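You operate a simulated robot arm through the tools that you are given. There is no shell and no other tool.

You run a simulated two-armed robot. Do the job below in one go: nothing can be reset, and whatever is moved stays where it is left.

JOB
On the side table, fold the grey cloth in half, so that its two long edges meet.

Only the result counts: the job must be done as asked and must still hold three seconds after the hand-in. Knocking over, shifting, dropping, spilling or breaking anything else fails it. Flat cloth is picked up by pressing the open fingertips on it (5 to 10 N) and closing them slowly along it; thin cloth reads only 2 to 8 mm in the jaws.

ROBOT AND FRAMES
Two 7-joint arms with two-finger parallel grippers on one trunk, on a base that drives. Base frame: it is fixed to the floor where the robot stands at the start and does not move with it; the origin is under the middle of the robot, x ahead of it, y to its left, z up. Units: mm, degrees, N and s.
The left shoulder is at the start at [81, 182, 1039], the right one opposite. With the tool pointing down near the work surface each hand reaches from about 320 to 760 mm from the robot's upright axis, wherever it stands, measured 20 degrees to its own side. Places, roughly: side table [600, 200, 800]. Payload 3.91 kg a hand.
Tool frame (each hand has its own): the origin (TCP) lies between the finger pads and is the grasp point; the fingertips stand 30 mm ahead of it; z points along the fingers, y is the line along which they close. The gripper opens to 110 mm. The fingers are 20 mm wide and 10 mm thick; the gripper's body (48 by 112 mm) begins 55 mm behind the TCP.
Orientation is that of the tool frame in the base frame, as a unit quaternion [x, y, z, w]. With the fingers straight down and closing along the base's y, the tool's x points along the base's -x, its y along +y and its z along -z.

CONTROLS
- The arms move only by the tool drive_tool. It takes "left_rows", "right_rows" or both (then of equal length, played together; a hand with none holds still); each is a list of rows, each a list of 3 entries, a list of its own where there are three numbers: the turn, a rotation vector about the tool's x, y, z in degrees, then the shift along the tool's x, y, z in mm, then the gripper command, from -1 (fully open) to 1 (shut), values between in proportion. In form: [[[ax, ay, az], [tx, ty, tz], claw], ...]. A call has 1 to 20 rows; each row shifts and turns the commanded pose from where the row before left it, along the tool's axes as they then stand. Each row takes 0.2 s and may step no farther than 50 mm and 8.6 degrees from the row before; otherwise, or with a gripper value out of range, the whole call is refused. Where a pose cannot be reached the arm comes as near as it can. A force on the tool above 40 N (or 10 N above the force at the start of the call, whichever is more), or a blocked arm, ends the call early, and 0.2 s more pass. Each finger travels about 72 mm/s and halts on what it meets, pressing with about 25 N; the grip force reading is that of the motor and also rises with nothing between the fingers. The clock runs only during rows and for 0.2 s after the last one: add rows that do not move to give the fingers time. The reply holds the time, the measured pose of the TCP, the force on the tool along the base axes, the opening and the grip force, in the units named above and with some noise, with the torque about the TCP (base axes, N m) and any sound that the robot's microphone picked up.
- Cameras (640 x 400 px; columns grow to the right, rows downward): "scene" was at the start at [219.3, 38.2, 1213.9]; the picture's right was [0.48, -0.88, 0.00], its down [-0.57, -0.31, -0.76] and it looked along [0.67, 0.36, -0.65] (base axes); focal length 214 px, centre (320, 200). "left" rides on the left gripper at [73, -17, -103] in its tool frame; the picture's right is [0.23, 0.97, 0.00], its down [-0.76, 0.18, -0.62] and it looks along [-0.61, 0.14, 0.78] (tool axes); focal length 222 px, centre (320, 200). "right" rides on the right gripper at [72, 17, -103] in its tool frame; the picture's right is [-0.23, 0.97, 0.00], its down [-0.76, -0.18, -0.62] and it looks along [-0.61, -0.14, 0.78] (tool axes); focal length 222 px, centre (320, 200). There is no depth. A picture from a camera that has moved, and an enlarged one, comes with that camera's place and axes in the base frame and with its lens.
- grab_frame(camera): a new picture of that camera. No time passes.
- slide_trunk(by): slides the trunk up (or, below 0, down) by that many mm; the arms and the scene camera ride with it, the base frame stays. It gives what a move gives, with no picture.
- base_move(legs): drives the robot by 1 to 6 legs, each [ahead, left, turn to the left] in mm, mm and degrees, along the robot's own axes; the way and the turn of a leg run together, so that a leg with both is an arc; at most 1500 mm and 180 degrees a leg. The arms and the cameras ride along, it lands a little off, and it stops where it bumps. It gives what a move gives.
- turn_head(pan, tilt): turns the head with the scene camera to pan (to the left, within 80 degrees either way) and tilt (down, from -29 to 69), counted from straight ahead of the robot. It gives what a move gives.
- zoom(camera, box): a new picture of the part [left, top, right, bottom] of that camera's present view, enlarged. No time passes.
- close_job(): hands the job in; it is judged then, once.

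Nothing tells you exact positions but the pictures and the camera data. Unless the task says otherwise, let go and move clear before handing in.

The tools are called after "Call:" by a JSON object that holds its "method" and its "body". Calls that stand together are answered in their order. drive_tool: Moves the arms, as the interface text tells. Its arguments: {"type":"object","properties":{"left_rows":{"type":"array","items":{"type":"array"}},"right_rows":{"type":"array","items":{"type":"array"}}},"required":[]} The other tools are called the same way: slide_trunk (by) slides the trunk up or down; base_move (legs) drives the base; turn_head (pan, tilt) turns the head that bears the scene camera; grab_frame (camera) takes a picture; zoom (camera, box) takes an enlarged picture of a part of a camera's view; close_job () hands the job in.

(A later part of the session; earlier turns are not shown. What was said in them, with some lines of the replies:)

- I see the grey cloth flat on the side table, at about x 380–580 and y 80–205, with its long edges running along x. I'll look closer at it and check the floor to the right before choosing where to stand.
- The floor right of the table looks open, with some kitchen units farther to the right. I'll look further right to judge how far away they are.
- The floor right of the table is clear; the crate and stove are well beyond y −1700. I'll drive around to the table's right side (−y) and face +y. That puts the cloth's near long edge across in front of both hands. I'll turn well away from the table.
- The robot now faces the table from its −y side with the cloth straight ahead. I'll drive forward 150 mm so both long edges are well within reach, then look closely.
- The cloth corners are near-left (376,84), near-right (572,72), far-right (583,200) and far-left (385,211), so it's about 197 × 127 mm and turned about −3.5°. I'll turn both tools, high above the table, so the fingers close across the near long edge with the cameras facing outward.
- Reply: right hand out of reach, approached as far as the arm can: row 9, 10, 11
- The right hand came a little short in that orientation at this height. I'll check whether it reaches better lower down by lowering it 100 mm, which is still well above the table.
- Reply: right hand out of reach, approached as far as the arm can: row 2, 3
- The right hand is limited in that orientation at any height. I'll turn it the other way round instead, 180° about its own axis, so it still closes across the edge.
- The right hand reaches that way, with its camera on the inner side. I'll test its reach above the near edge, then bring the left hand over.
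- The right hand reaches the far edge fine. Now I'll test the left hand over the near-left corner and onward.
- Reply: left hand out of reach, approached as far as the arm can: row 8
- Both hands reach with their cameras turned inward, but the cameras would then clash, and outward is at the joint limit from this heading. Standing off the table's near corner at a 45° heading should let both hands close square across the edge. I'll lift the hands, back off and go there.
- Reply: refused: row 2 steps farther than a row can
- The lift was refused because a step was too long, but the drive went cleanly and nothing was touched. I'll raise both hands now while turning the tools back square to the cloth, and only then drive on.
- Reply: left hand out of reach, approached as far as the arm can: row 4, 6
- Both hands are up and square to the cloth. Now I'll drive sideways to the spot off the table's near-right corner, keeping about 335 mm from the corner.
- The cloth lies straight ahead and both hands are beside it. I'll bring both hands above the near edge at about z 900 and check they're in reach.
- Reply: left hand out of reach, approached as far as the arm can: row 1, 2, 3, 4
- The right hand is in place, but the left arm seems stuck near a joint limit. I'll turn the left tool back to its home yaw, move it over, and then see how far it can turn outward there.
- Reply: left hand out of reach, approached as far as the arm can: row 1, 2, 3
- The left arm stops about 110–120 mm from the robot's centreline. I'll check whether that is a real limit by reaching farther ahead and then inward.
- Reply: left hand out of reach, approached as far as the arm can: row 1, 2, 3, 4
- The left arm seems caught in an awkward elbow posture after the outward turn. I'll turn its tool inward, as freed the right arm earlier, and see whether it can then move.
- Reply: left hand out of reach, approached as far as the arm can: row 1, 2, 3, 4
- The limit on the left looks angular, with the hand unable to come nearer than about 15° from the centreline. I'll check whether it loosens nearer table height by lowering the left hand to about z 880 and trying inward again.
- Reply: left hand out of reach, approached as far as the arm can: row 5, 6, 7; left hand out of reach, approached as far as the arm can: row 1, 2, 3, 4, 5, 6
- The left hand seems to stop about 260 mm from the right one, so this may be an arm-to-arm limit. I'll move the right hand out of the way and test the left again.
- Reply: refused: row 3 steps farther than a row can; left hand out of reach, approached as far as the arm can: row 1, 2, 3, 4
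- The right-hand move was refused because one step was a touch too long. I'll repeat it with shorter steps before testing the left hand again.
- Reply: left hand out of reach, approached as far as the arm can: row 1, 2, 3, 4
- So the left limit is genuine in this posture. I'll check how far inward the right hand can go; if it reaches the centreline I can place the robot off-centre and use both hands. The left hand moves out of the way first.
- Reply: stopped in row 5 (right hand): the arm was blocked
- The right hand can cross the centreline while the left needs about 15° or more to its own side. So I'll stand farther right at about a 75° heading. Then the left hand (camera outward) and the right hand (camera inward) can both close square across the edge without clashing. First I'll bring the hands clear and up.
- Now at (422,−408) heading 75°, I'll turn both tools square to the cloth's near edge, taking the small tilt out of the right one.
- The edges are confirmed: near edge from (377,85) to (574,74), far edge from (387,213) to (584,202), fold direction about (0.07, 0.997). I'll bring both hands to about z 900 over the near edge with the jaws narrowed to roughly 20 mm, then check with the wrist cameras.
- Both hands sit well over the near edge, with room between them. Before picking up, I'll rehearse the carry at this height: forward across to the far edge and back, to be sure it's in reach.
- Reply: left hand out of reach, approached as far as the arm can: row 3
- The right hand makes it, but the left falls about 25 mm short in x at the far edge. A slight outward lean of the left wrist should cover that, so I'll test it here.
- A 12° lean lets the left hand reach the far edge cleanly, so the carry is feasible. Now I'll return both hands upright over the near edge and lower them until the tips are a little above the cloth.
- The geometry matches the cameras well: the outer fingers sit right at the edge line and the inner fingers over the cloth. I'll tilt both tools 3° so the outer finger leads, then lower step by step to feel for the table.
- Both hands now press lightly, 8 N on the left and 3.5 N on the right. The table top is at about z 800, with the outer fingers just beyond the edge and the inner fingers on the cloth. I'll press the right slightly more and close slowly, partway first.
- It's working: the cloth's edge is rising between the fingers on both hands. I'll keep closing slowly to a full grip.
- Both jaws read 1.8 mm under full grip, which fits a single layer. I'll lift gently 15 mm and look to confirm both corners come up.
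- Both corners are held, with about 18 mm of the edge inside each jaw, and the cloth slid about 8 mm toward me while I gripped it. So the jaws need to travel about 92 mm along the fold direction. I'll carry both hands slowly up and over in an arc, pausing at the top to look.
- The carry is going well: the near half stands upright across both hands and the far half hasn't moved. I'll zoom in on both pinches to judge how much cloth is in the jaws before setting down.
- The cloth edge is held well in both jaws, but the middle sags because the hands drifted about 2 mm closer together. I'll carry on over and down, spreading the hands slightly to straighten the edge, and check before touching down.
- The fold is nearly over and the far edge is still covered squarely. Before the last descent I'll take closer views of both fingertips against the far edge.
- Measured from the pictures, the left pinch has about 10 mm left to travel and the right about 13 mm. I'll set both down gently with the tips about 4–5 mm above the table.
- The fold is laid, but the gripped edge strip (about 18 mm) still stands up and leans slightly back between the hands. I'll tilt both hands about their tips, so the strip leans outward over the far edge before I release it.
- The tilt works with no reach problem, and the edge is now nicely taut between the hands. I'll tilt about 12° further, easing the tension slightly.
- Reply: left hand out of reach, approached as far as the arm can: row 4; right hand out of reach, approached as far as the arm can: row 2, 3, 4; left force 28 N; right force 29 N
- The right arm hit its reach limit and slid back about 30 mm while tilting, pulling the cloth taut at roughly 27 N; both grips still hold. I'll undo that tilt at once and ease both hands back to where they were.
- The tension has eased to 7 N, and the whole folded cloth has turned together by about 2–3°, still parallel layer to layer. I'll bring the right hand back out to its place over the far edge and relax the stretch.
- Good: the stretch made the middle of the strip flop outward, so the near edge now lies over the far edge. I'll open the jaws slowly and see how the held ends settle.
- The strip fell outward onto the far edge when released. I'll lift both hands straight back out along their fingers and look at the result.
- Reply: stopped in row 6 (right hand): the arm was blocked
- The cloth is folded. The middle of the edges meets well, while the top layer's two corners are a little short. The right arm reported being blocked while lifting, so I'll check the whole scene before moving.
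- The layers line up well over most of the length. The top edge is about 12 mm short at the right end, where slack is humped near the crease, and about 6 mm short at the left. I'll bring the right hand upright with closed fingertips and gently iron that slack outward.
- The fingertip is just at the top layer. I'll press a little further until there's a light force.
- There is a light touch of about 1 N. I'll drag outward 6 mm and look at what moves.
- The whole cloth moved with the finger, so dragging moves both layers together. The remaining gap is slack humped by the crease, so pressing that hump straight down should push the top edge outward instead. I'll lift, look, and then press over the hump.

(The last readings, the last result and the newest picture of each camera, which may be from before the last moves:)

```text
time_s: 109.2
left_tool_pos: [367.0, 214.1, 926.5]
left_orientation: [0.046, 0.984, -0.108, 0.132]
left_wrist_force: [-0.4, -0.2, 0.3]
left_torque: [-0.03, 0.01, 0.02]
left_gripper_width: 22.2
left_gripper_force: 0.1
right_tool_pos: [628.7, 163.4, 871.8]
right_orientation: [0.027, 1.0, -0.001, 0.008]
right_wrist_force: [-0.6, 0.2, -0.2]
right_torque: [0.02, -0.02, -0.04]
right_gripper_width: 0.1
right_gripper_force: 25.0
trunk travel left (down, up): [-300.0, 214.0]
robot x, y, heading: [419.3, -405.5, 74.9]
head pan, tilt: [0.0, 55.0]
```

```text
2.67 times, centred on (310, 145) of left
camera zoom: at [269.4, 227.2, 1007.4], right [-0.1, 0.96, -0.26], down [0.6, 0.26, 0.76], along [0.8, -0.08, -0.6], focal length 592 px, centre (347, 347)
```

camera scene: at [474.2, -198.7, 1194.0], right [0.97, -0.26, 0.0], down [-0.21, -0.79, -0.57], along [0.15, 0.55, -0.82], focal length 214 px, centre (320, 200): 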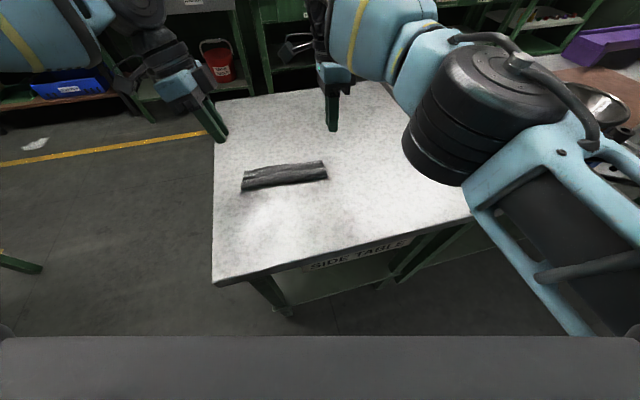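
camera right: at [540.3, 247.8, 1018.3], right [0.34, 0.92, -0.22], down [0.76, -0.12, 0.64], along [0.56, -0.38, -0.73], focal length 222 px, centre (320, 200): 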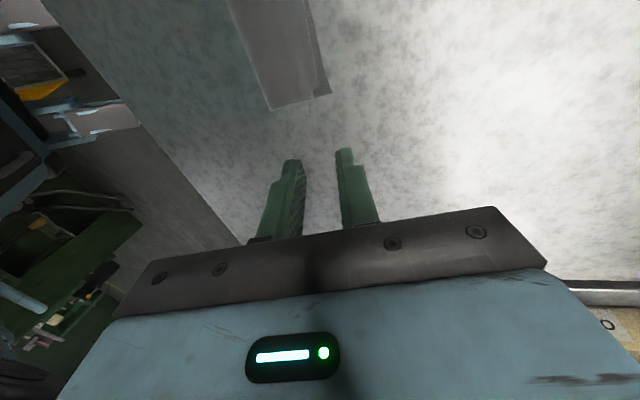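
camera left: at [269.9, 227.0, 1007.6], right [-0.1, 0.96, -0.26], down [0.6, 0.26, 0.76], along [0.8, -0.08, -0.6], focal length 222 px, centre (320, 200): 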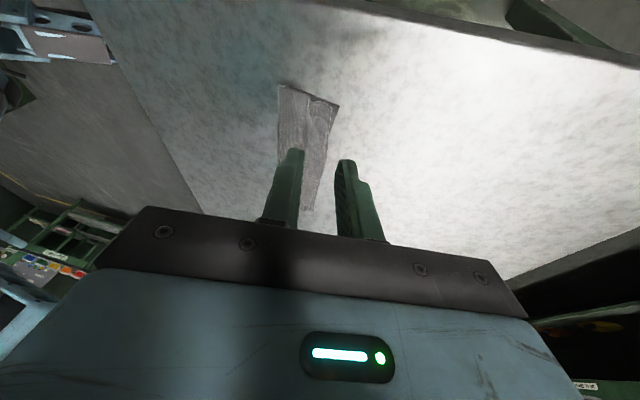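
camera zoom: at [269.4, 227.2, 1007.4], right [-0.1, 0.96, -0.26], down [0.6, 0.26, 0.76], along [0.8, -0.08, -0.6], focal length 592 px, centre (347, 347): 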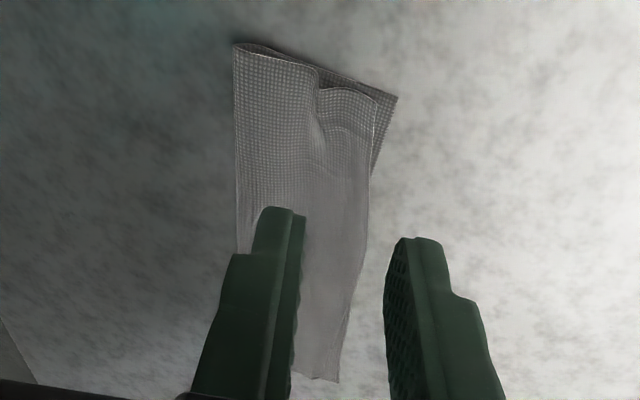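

The right end is flatter now, with about a 9 mm gap at the right corner, about 7 mm at the left, and the middle meeting. I'll make a few straight-down presses at the right end, walking outward from the crease, to push the remaining slack toward the edge.

Call:
{"method": "drive_tool", "body": {"right_rows": [[[0, 0, 0], [30.7, -11.6, 6], 1], [[0, 0, 0], [30.7, -11.6, 6], 1], [[0, 0, 0], [0, 0, 12], 1], [[0, 0, 0], [0, 0, 8], 1], [[0, 0, 0], [0, 0, 4], 1], [[0, 0, 0], [0, 0, 2.5], 1], [[0, 0, 0], [0, 0, 1.5], 1], [[0, 0, 0], [0, 0, 0], 1]]}}

Call:
{"method": "zoom", "body": {"camera": "scene", "box": [286, 145, 346, 185]}}

Call:
{"method": "zoom", "body": {"camera": "right", "box": [220, 0, 420, 200]}}

```text
time_s: 111.0
left_tool_pos: [368.1, 215.6, 927.8]
left_orientation: [0.048, 0.984, -0.109, 0.133]
left_wrist_force: [0.5, -0.1, -0.7]
left_torque: [-0.02, 0.02, 0.0]
left_gripper_width: 22.0
left_gripper_force: 0.0
right_tool_pos: [567.4, 143.6, 832.7]
right_orientation: [0.026, 1.0, 0.0, 0.008]
right_wrist_force: [0.2, 0.3, 0.5]
right_torque: [0.03, -0.01, -0.04]
right_gripper_width: 0.0
right_gripper_force: 24.4
trunk travel left (down, up): [-300.0, 214.0]
robot x, y, heading: [418.4, -403.3, 74.5]
head pan, tilt: [0.0, 55.0]
```

```text
10.00 times, centred on (316, 165) of scene
camera zoom: at [473.9, -198.7, 1194.0], right [0.97, -0.26, 0.0], down [-0.21, -0.79, -0.57], along [0.15, 0.55, -0.82], focal length 2145 px, centre (360, 550)
```

zoom: 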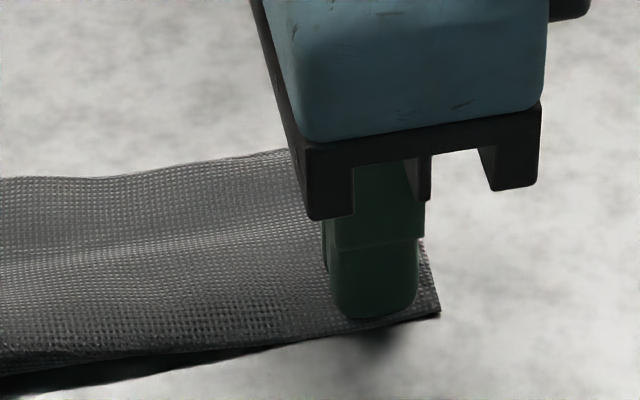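

```text
2.00 times, centred on (320, 100) of right
camera zoom: at [494.6, 164.0, 936.8], right [0.28, 0.96, 0.0], down [0.74, -0.22, 0.64], along [0.61, -0.18, -0.77], focal length 444 px, centre (320, 400)
```

zoom: 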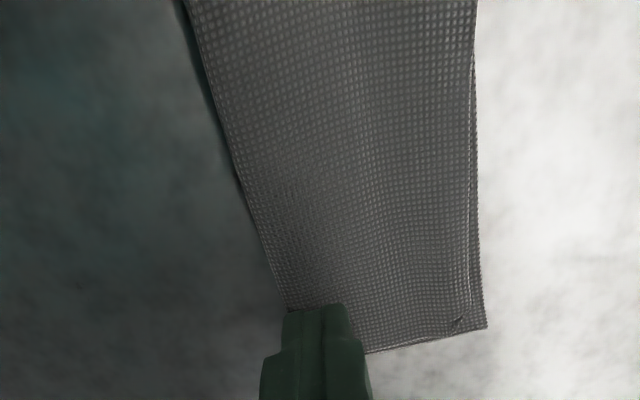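

Pressing straight down works: the crease flattened and the top edge slid outward, so the right gap is now only about 4 mm. I'll press further along the hump, stepping outward and then left along the crease.

Call:
{"method": "drive_tool", "body": {"right_rows": [[[0, 0, 0], [0, 0, -12], 1], [[0, 0, 0], [0, 11, 0], 1], [[0, 0, 0], [0, 0, 8], 1], [[0, 0, 0], [0, 0, 3], 1], [[0, 0, 0], [0, 0, 1.5], 1], [[0, 0, 0], [0, 0, 0], 1], [[0, 0, 0], [0, 0, -14], 1], [[0, 0, 0], [25, -9, 0], 1], [[0, 0, 0], [0, 0, 10], 1], [[0, 0, 0], [0, 0, 3], 1], [[0, 0, 0], [0, 0, 1], 1], [[0, 0, 0], [0, 0, 0], 1], [[0, 0, 0], [0, 0, -14], 1], [[0, 0, 0], [25, 0, 0], 1], [[0, 0, 0], [0, 0, 10], 1], [[0, 0, 0], [0, 0, 3], 1], [[0, 0, 0], [0, 0, 1], 1], [[0, 0, 0], [0, 0, 0], 1], [[0, 0, 0], [0, 0, -20], 1], [[0, 0, 0], [0, 0, -20], 1]]}}

Call:
{"method": "zoom", "body": {"camera": "scene", "box": [226, 140, 346, 215]}}

Call:
{"method": "zoom", "body": {"camera": "right", "box": [200, 0, 440, 200]}}

```text
time_s: 115.2
left_tool_pos: [367.8, 214.0, 926.4]
left_orientation: [0.048, 0.984, -0.108, 0.134]
left_wrist_force: [0.4, 0.6, -0.4]
left_torque: [0.0, 0.0, 0.0]
left_gripper_width: 22.1
left_gripper_force: 0.0
right_tool_pos: [519.0, 145.5, 870.2]
right_orientation: [0.028, 1.0, -0.001, 0.009]
right_wrist_force: [-0.2, 0.8, 0.2]
right_torque: [0.02, 0.02, 0.0]
right_gripper_width: 0.1
right_gripper_force: 24.8
trunk travel left (down, up): [-300.0, 214.0]
robot x, y, heading: [415.9, -405.6, 75.0]
head pan, tilt: [0.0, 55.0]
```

```text
5.33 times, centred on (286, 178) of scene
camera zoom: at [473.8, -198.7, 1194.0], right [0.97, -0.26, 0.0], down [-0.21, -0.79, -0.57], along [0.15, 0.55, -0.82], focal length 1144 px, centre (501, 320)
```

zoom: 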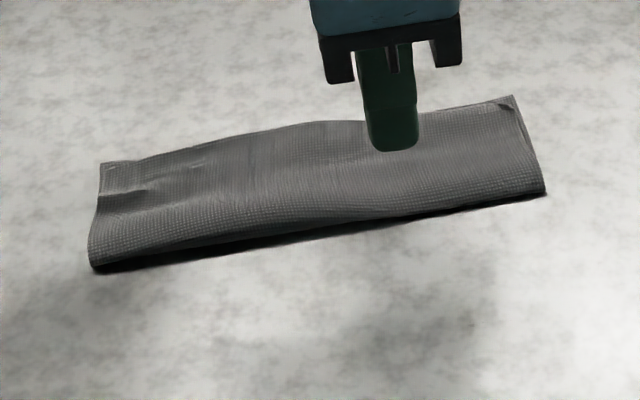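

```text
2.00 times, centred on (320, 100) of right
camera zoom: at [445.7, 168.0, 974.7], right [0.28, 0.96, 0.0], down [0.74, -0.22, 0.64], along [0.61, -0.18, -0.77], focal length 444 px, centre (320, 400)
```

zoom: 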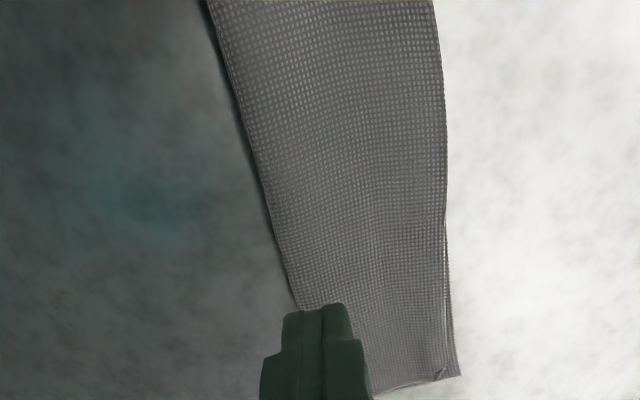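

The right half is now flat and its edges meet within 3–4 mm. I'll do one more press a little further left with the right hand and then retreat, leaving the left end to the left hand.

Call:
{"method": "drive_tool", "body": {"right_rows": [[[0, 0, 0], [22, 2, 10], 1], [[0, 0, 0], [0, 0, 14], 1], [[0, 0, 0], [0, 0, 8], 1], [[0, 0, 0], [0, 0, 4], 1], [[0, 0, 0], [0, 0, 1.5], 1], [[0, 0, 0], [0, 0, 0], 1], [[0, 0, 0], [0, 0, -15], 1], [[0, 0, 0], [0, 0, -25], 1], [[0, 0, 0], [-25, 0, -25], 1], [[0, 0, 0], [-40, 0, -10], 1], [[0, 0, 0], [-45, 0, 0], 1], [[0, 0, 0], [-45, 0, 0], 1], [[0, 0, 0], [-45, 0, 0], 1], [[0, 0, 0], [0, 0, 0], 1]]}}

Call:
{"method": "zoom", "body": {"camera": "scene", "box": [226, 140, 346, 215]}}

```text
time_s: 118.2
left_tool_pos: [368.2, 214.0, 926.7]
left_orientation: [0.047, 0.984, -0.109, 0.133]
left_wrist_force: [-0.9, -0.2, 0.3]
left_torque: [-0.01, 0.01, 0.01]
left_gripper_width: 22.0
left_gripper_force: 0.1
right_tool_pos: [696.3, 141.0, 913.6]
right_orientation: [0.027, 1.0, 0.0, 0.009]
right_wrist_force: [0.9, -0.4, -0.6]
right_torque: [-0.02, -0.01, -0.01]
right_gripper_width: 0.0
right_gripper_force: 24.9
trunk travel left (down, up): [-300.0, 214.0]
robot x, y, heading: [417.8, -407.9, 75.0]
head pan, tilt: [0.0, 55.0]
```

```text
5.33 times, centred on (286, 178) of scene
camera zoom: at [473.4, -198.5, 1194.0], right [0.97, -0.26, 0.0], down [-0.21, -0.79, -0.57], along [0.15, 0.55, -0.82], focal length 1144 px, centre (501, 320)
```

zoom: 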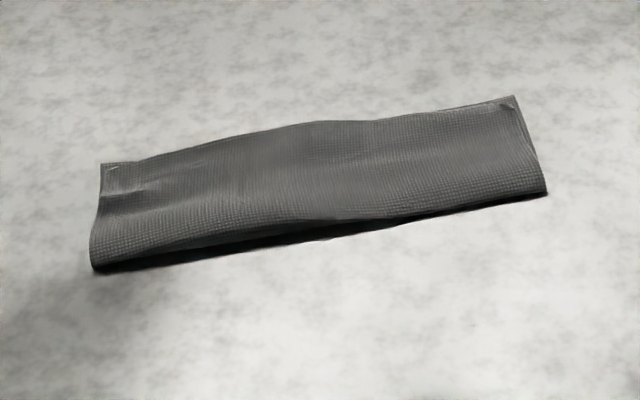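

Now the left end. I'll bring the left hand over near the crease there with closed fingertips and only a slight lean.

Call:
{"method": "drive_tool", "body": {"left_rows": [[[-3, 1.2, 0], [0, 0, 0], 0.8], [[-3, 1.2, 0], [0, 0, 0], 1], [[-3, 1.2, 0], [0, 0, 0], 1], [[-3, 1.2, 0], [0, 0, 0], 1], [[0, 0, 0], [-8, -27.3, 15], 1], [[0, 0, 0], [-8, -27.3, 15], 1], [[0, 0, 0], [0, 0, 0], 1]]}}

Call:
{"method": "zoom", "body": {"camera": "left", "box": [220, 40, 420, 220]}}

Call:
{"method": "zoom", "body": {"camera": "scene", "box": [226, 140, 346, 215]}}

```text
time_s: 119.8
left_tool_pos: [385.8, 156.7, 900.3]
left_orientation: [0.038, 0.995, -0.002, 0.096]
left_wrist_force: [-0.2, 0.7, -0.2]
left_torque: [-0.02, -0.03, 0.02]
left_gripper_width: 0.0
left_gripper_force: 25.0
right_tool_pos: [697.2, 141.0, 913.6]
right_orientation: [0.027, 1.0, -0.001, 0.008]
right_wrist_force: [0.8, 0.1, -0.5]
right_torque: [-0.03, 0.01, 0.04]
right_gripper_width: 0.1
right_gripper_force: 25.5
trunk travel left (down, up): [-300.0, 214.0]
robot x, y, heading: [417.2, -403.3, 75.0]
head pan, tilt: [0.0, 55.0]
```

```text
2.22 times, centred on (320, 130) of left
camera zoom: at [294.7, 148.3, 987.7], right [-0.15, 0.99, -0.04], down [0.64, 0.13, 0.76], along [0.75, 0.09, -0.65], focal length 494 px, centre (320, 356)
```

zoom: 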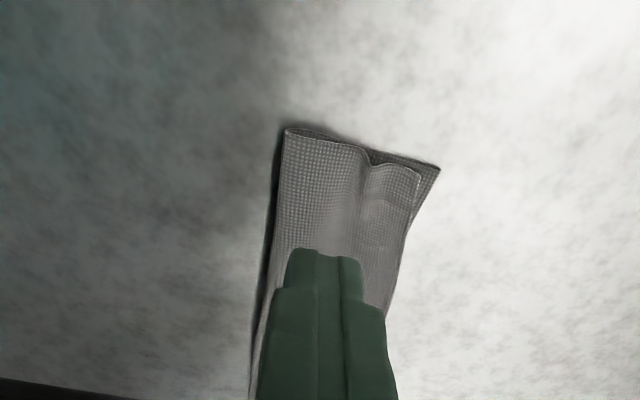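

```text
5.33 times, centred on (286, 178) of scene
camera zoom: at [473.8, -198.5, 1194.0], right [0.97, -0.26, 0.0], down [-0.21, -0.79, -0.57], along [0.15, 0.55, -0.82], focal length 1144 px, centre (501, 320)
```

zoom: 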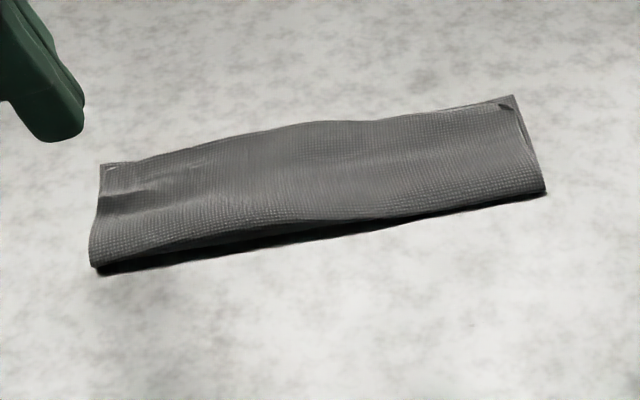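

Call:
{"method": "drive_tool", "body": {"left_rows": [[[0, 0, 0], [3.4, 0, 17.6], 1], [[0, 0, 0], [3.4, 0, 17.6], 1], [[0, 0, 0], [3.4, 0, 17.6], 1], [[0, 0, 0], [1.3, 0, 6.9], 1], [[0, 0, 0], [0.8, 0, 3.9], 1], [[0, 0, 0], [0.5, 0, 2.5], 1], [[0, 0, 0], [0.2, 0, 1], 1], [[0, 0, 0], [0, 0, 0], 1]]}}

Call:
{"method": "zoom", "body": {"camera": "left", "box": [220, 40, 420, 220]}}

Call:
{"method": "zoom", "body": {"camera": "scene", "box": [226, 140, 346, 215]}}

```text
time_s: 121.5
left_tool_pos: [385.4, 157.9, 833.3]
left_orientation: [0.036, 0.995, -0.001, 0.096]
left_wrist_force: [-3.0, -1.0, 12.7]
left_torque: [-0.07, 0.13, -0.04]
left_gripper_width: 0.0
left_gripper_force: 25.2
right_tool_pos: [696.7, 140.8, 915.4]
right_orientation: [0.027, 1.0, 0.0, 0.008]
right_wrist_force: [-0.3, -0.4, 0.2]
right_torque: [0.0, 0.0, -0.02]
right_gripper_width: 0.0
right_gripper_force: 25.6
trunk travel left (down, up): [-300.0, 214.0]
robot x, y, heading: [417.6, -402.6, 75.0]
head pan, tilt: [0.0, 55.0]
```

```text
2.22 times, centred on (320, 130) of left
camera zoom: at [292.9, 149.4, 919.8], right [-0.15, 0.99, -0.04], down [0.64, 0.13, 0.76], along [0.75, 0.09, -0.65], focal length 494 px, centre (320, 356)
```

zoom: 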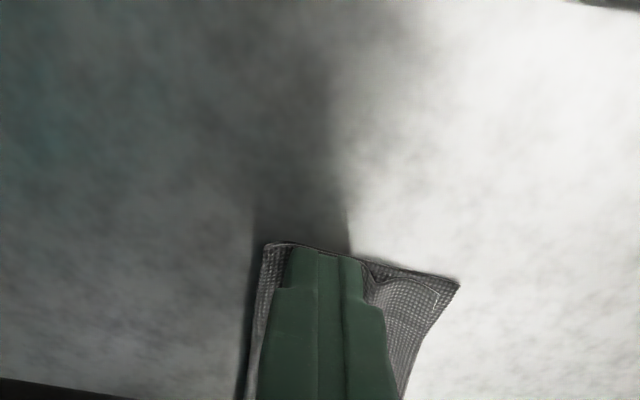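

```text
5.33 times, centred on (286, 178) of scene
camera zoom: at [473.7, -199.8, 1194.3], right [0.97, -0.26, 0.0], down [-0.21, -0.79, -0.57], along [0.15, 0.55, -0.82], focal length 1144 px, centre (501, 320)
```

zoom: 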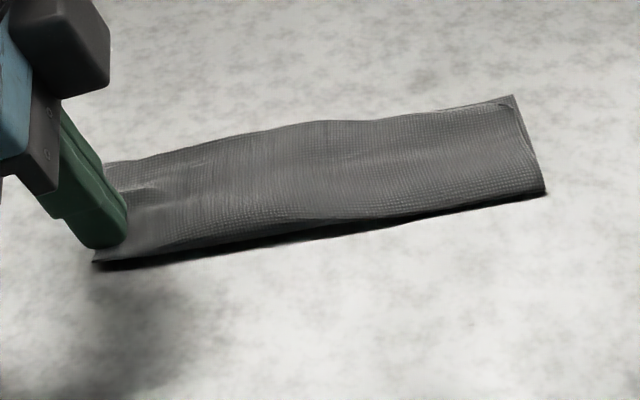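

That pressed the left end flat at the crease. Now I'll step outward twice with slightly lighter presses to push the little kink toward the edge, then lift away.

Call:
{"method": "drive_tool", "body": {"left_rows": [[[0, 0, 0], [-2.3, 0, -11.8], 1], [[0, 0, 0], [0, 11, 0], 1], [[0, 0, 0], [1.3, 0, 6.9], 1], [[0, 0, 0], [0.7, 0, 3.4], 1], [[0, 0, 0], [0.1, 0, 0.6], 1], [[0, 0, 0], [0, 0, 0], 1], [[0, 0, 0], [-2.3, 0, -11.8], 1], [[0, 0, 0], [0, 10, 0], 1], [[0, 0, 0], [1.3, 0, 6.9], 1], [[0, 0, 0], [0.7, 0, 3.4], 1], [[0, 0, 0], [0.1, 0, 0.6], 1], [[0, 0, 0], [0, 0, 0], 1], [[0, 0, 0], [-2.3, 0, -11.8], 1], [[0, 0, 0], [-5, 0, -25], 1], [[0, 0, 0], [0, 0, 0], 1]]}}

Call:
{"method": "zoom", "body": {"camera": "left", "box": [220, 60, 420, 240]}}

Call:
{"method": "zoom", "body": {"camera": "scene", "box": [226, 140, 346, 215]}}

```text
time_s: 124.8
left_tool_pos: [390.4, 177.8, 871.6]
left_orientation: [0.037, 0.995, -0.002, 0.095]
left_wrist_force: [0.0, 0.9, 0.2]
left_torque: [0.03, 0.01, 0.02]
left_gripper_width: 0.2
left_gripper_force: 25.2
right_tool_pos: [696.7, 142.7, 913.9]
right_orientation: [0.027, 1.0, 0.0, 0.009]
right_wrist_force: [0.5, -0.4, 0.0]
right_torque: [0.03, 0.0, -0.03]
right_gripper_width: 0.0
right_gripper_force: 24.8
trunk travel left (down, up): [-300.0, 214.0]
robot x, y, heading: [419.7, -406.7, 74.8]
head pan, tilt: [0.0, 55.0]
```

```text
2.22 times, centred on (320, 150) of left
camera zoom: at [296.9, 168.9, 958.8], right [-0.15, 0.99, -0.04], down [0.64, 0.13, 0.76], along [0.75, 0.09, -0.65], focal length 494 px, centre (320, 311)
```

zoom: 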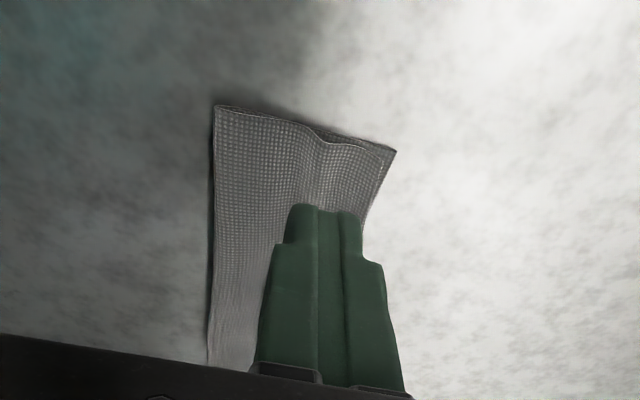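

```text
5.33 times, centred on (286, 178) of scene
camera zoom: at [473.9, -198.4, 1193.9], right [0.97, -0.26, 0.0], down [-0.21, -0.79, -0.57], along [0.15, 0.55, -0.82], focal length 1144 px, centre (501, 320)
```

zoom: 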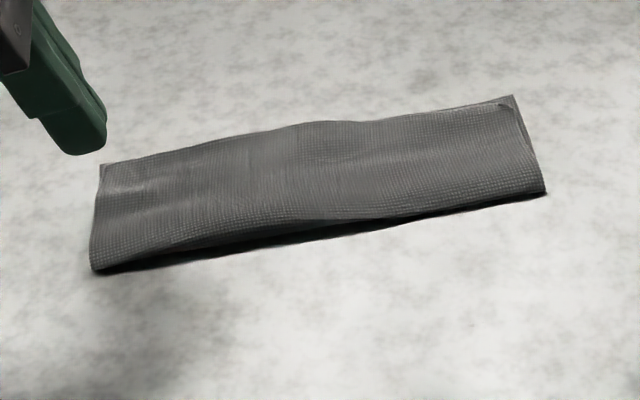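

The left corner now coincides with its mate too. I'll move both hands up and well clear, then take a final look.

Call:
{"method": "drive_tool", "body": {"left_rows": [[[0, 0, 0], [-8, 0, -40], -0.2], [[0, 0, 0], [20, 0, -40], -1], [[0, 0, 0], [40, 0, -10], -1], [[0, 0, 0], [40, 0, 0], -1], [[0, 0, 0], [0, 0, 0], -1]], "right_rows": [[[0, 0, 0], [0, 0, -40], -0.2], [[0, 0, 0], [0, 0, -40], -1], [[0, 0, 0], [-20, 0, -20], -1], [[0, 0, 0], [-20, 0, 0], -1], [[0, 0, 0], [0, 0, 0], -1]]}}

Call:
{"method": "zoom", "body": {"camera": "scene", "box": [226, 140, 346, 215]}}

Call:
{"method": "grab_frame", "body": {"camera": "scene"}}

Call:
{"method": "grab_frame", "body": {"camera": "left"}}

Call:
{"method": "grab_frame", "body": {"camera": "right"}}

```text
time_s: 126.0
left_tool_pos: [282.7, 185.6, 943.3]
left_orientation: [0.038, 0.995, -0.003, 0.095]
left_wrist_force: [-0.9, -0.1, 0.9]
left_torque: [-0.01, 0.0, 0.01]
left_gripper_width: 109.9
left_gripper_force: 0.1
right_tool_pos: [733.7, 137.1, 1011.2]
right_orientation: [0.027, 1.0, -0.002, 0.008]
right_wrist_force: [-0.3, 0.1, -0.3]
right_torque: [-0.03, 0.04, 0.02]
right_gripper_width: 110.1
right_gripper_force: 0.0
trunk travel left (down, up): [-300.0, 214.0]
robot x, y, heading: [419.6, -403.8, 74.6]
head pan, tilt: [0.0, 55.0]
```

```text
5.33 times, centred on (286, 178) of scene
camera zoom: at [474.3, -198.5, 1193.9], right [0.97, -0.26, 0.0], down [-0.21, -0.79, -0.57], along [0.15, 0.55, -0.82], focal length 1144 px, centre (501, 320)
```

zoom: 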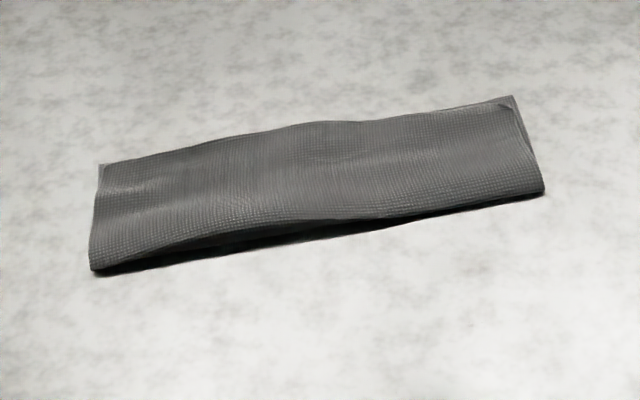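

```text
taken
camera scene: at [474.3, -198.5, 1193.9], right [0.97, -0.26, 0.0], down [-0.21, -0.79, -0.57], along [0.15, 0.55, -0.82], focal length 214 px, centre (320, 200)
```

scene: 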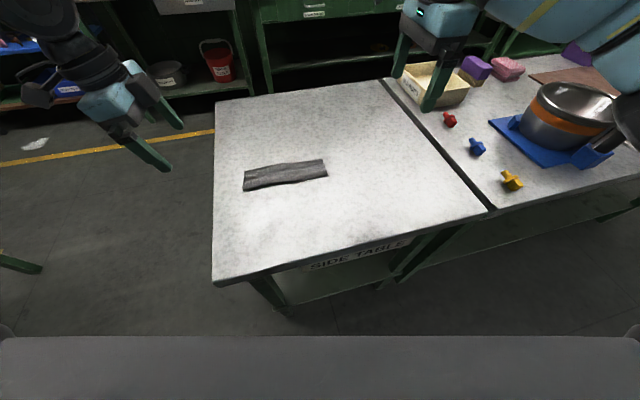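

```text
taken
camera left: at [190.4, 176.3, 1029.6], right [-0.15, 0.99, -0.04], down [0.64, 0.13, 0.76], along [0.75, 0.09, -0.65], focal length 222 px, centre (320, 200)
```

left: 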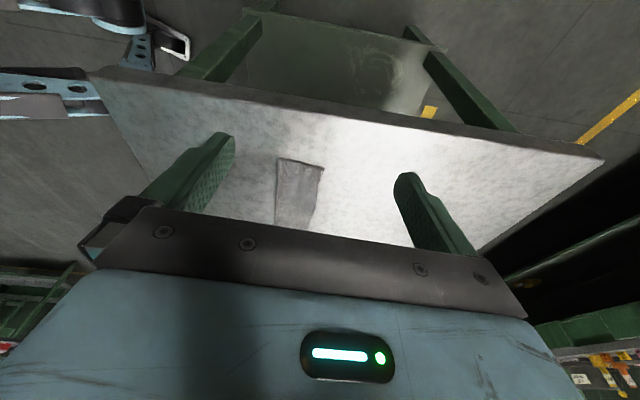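

```text
taken
camera right: at [661.9, 159.1, 1115.4], right [0.28, 0.96, 0.0], down [0.74, -0.22, 0.64], along [0.61, -0.18, -0.77], focal length 222 px, centre (320, 200)
```

right: 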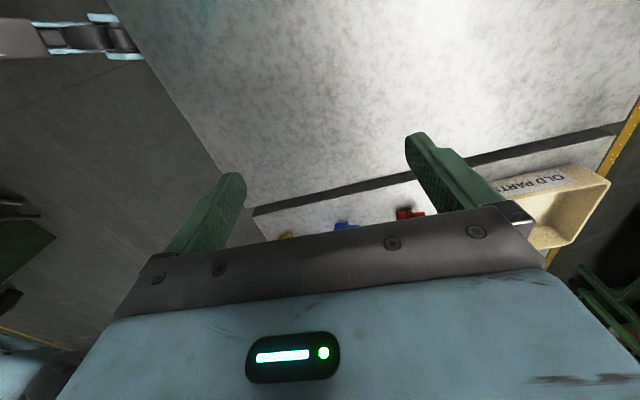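

The grey cloth is folded in half lengthwise: its two long edges meet within a few millimetres along the whole length. It lies still, nothing else has moved, and both hands are open and clear. I'm handing in.

Call:
{"method": "close_job", "body": {}}

```text
The job is handed in.
```

The grey cloth on the side table is folded in half, and its two long edges meet to within about 4 mm along the whole length.

- **Cloth position:** it ended up lying a few millimetres from where it started, and slightly turned, because it slid while I gripped and pressed it.
- **Small flaw:** the top layer's right corner has a folded-back tip of about 5 mm. The crease also stands up slightly between the middle and the left end.
- **Surroundings:** I saw nothing else moved or knocked over in the final pictures. Both hands were open and clear of the cloth when I handed in.
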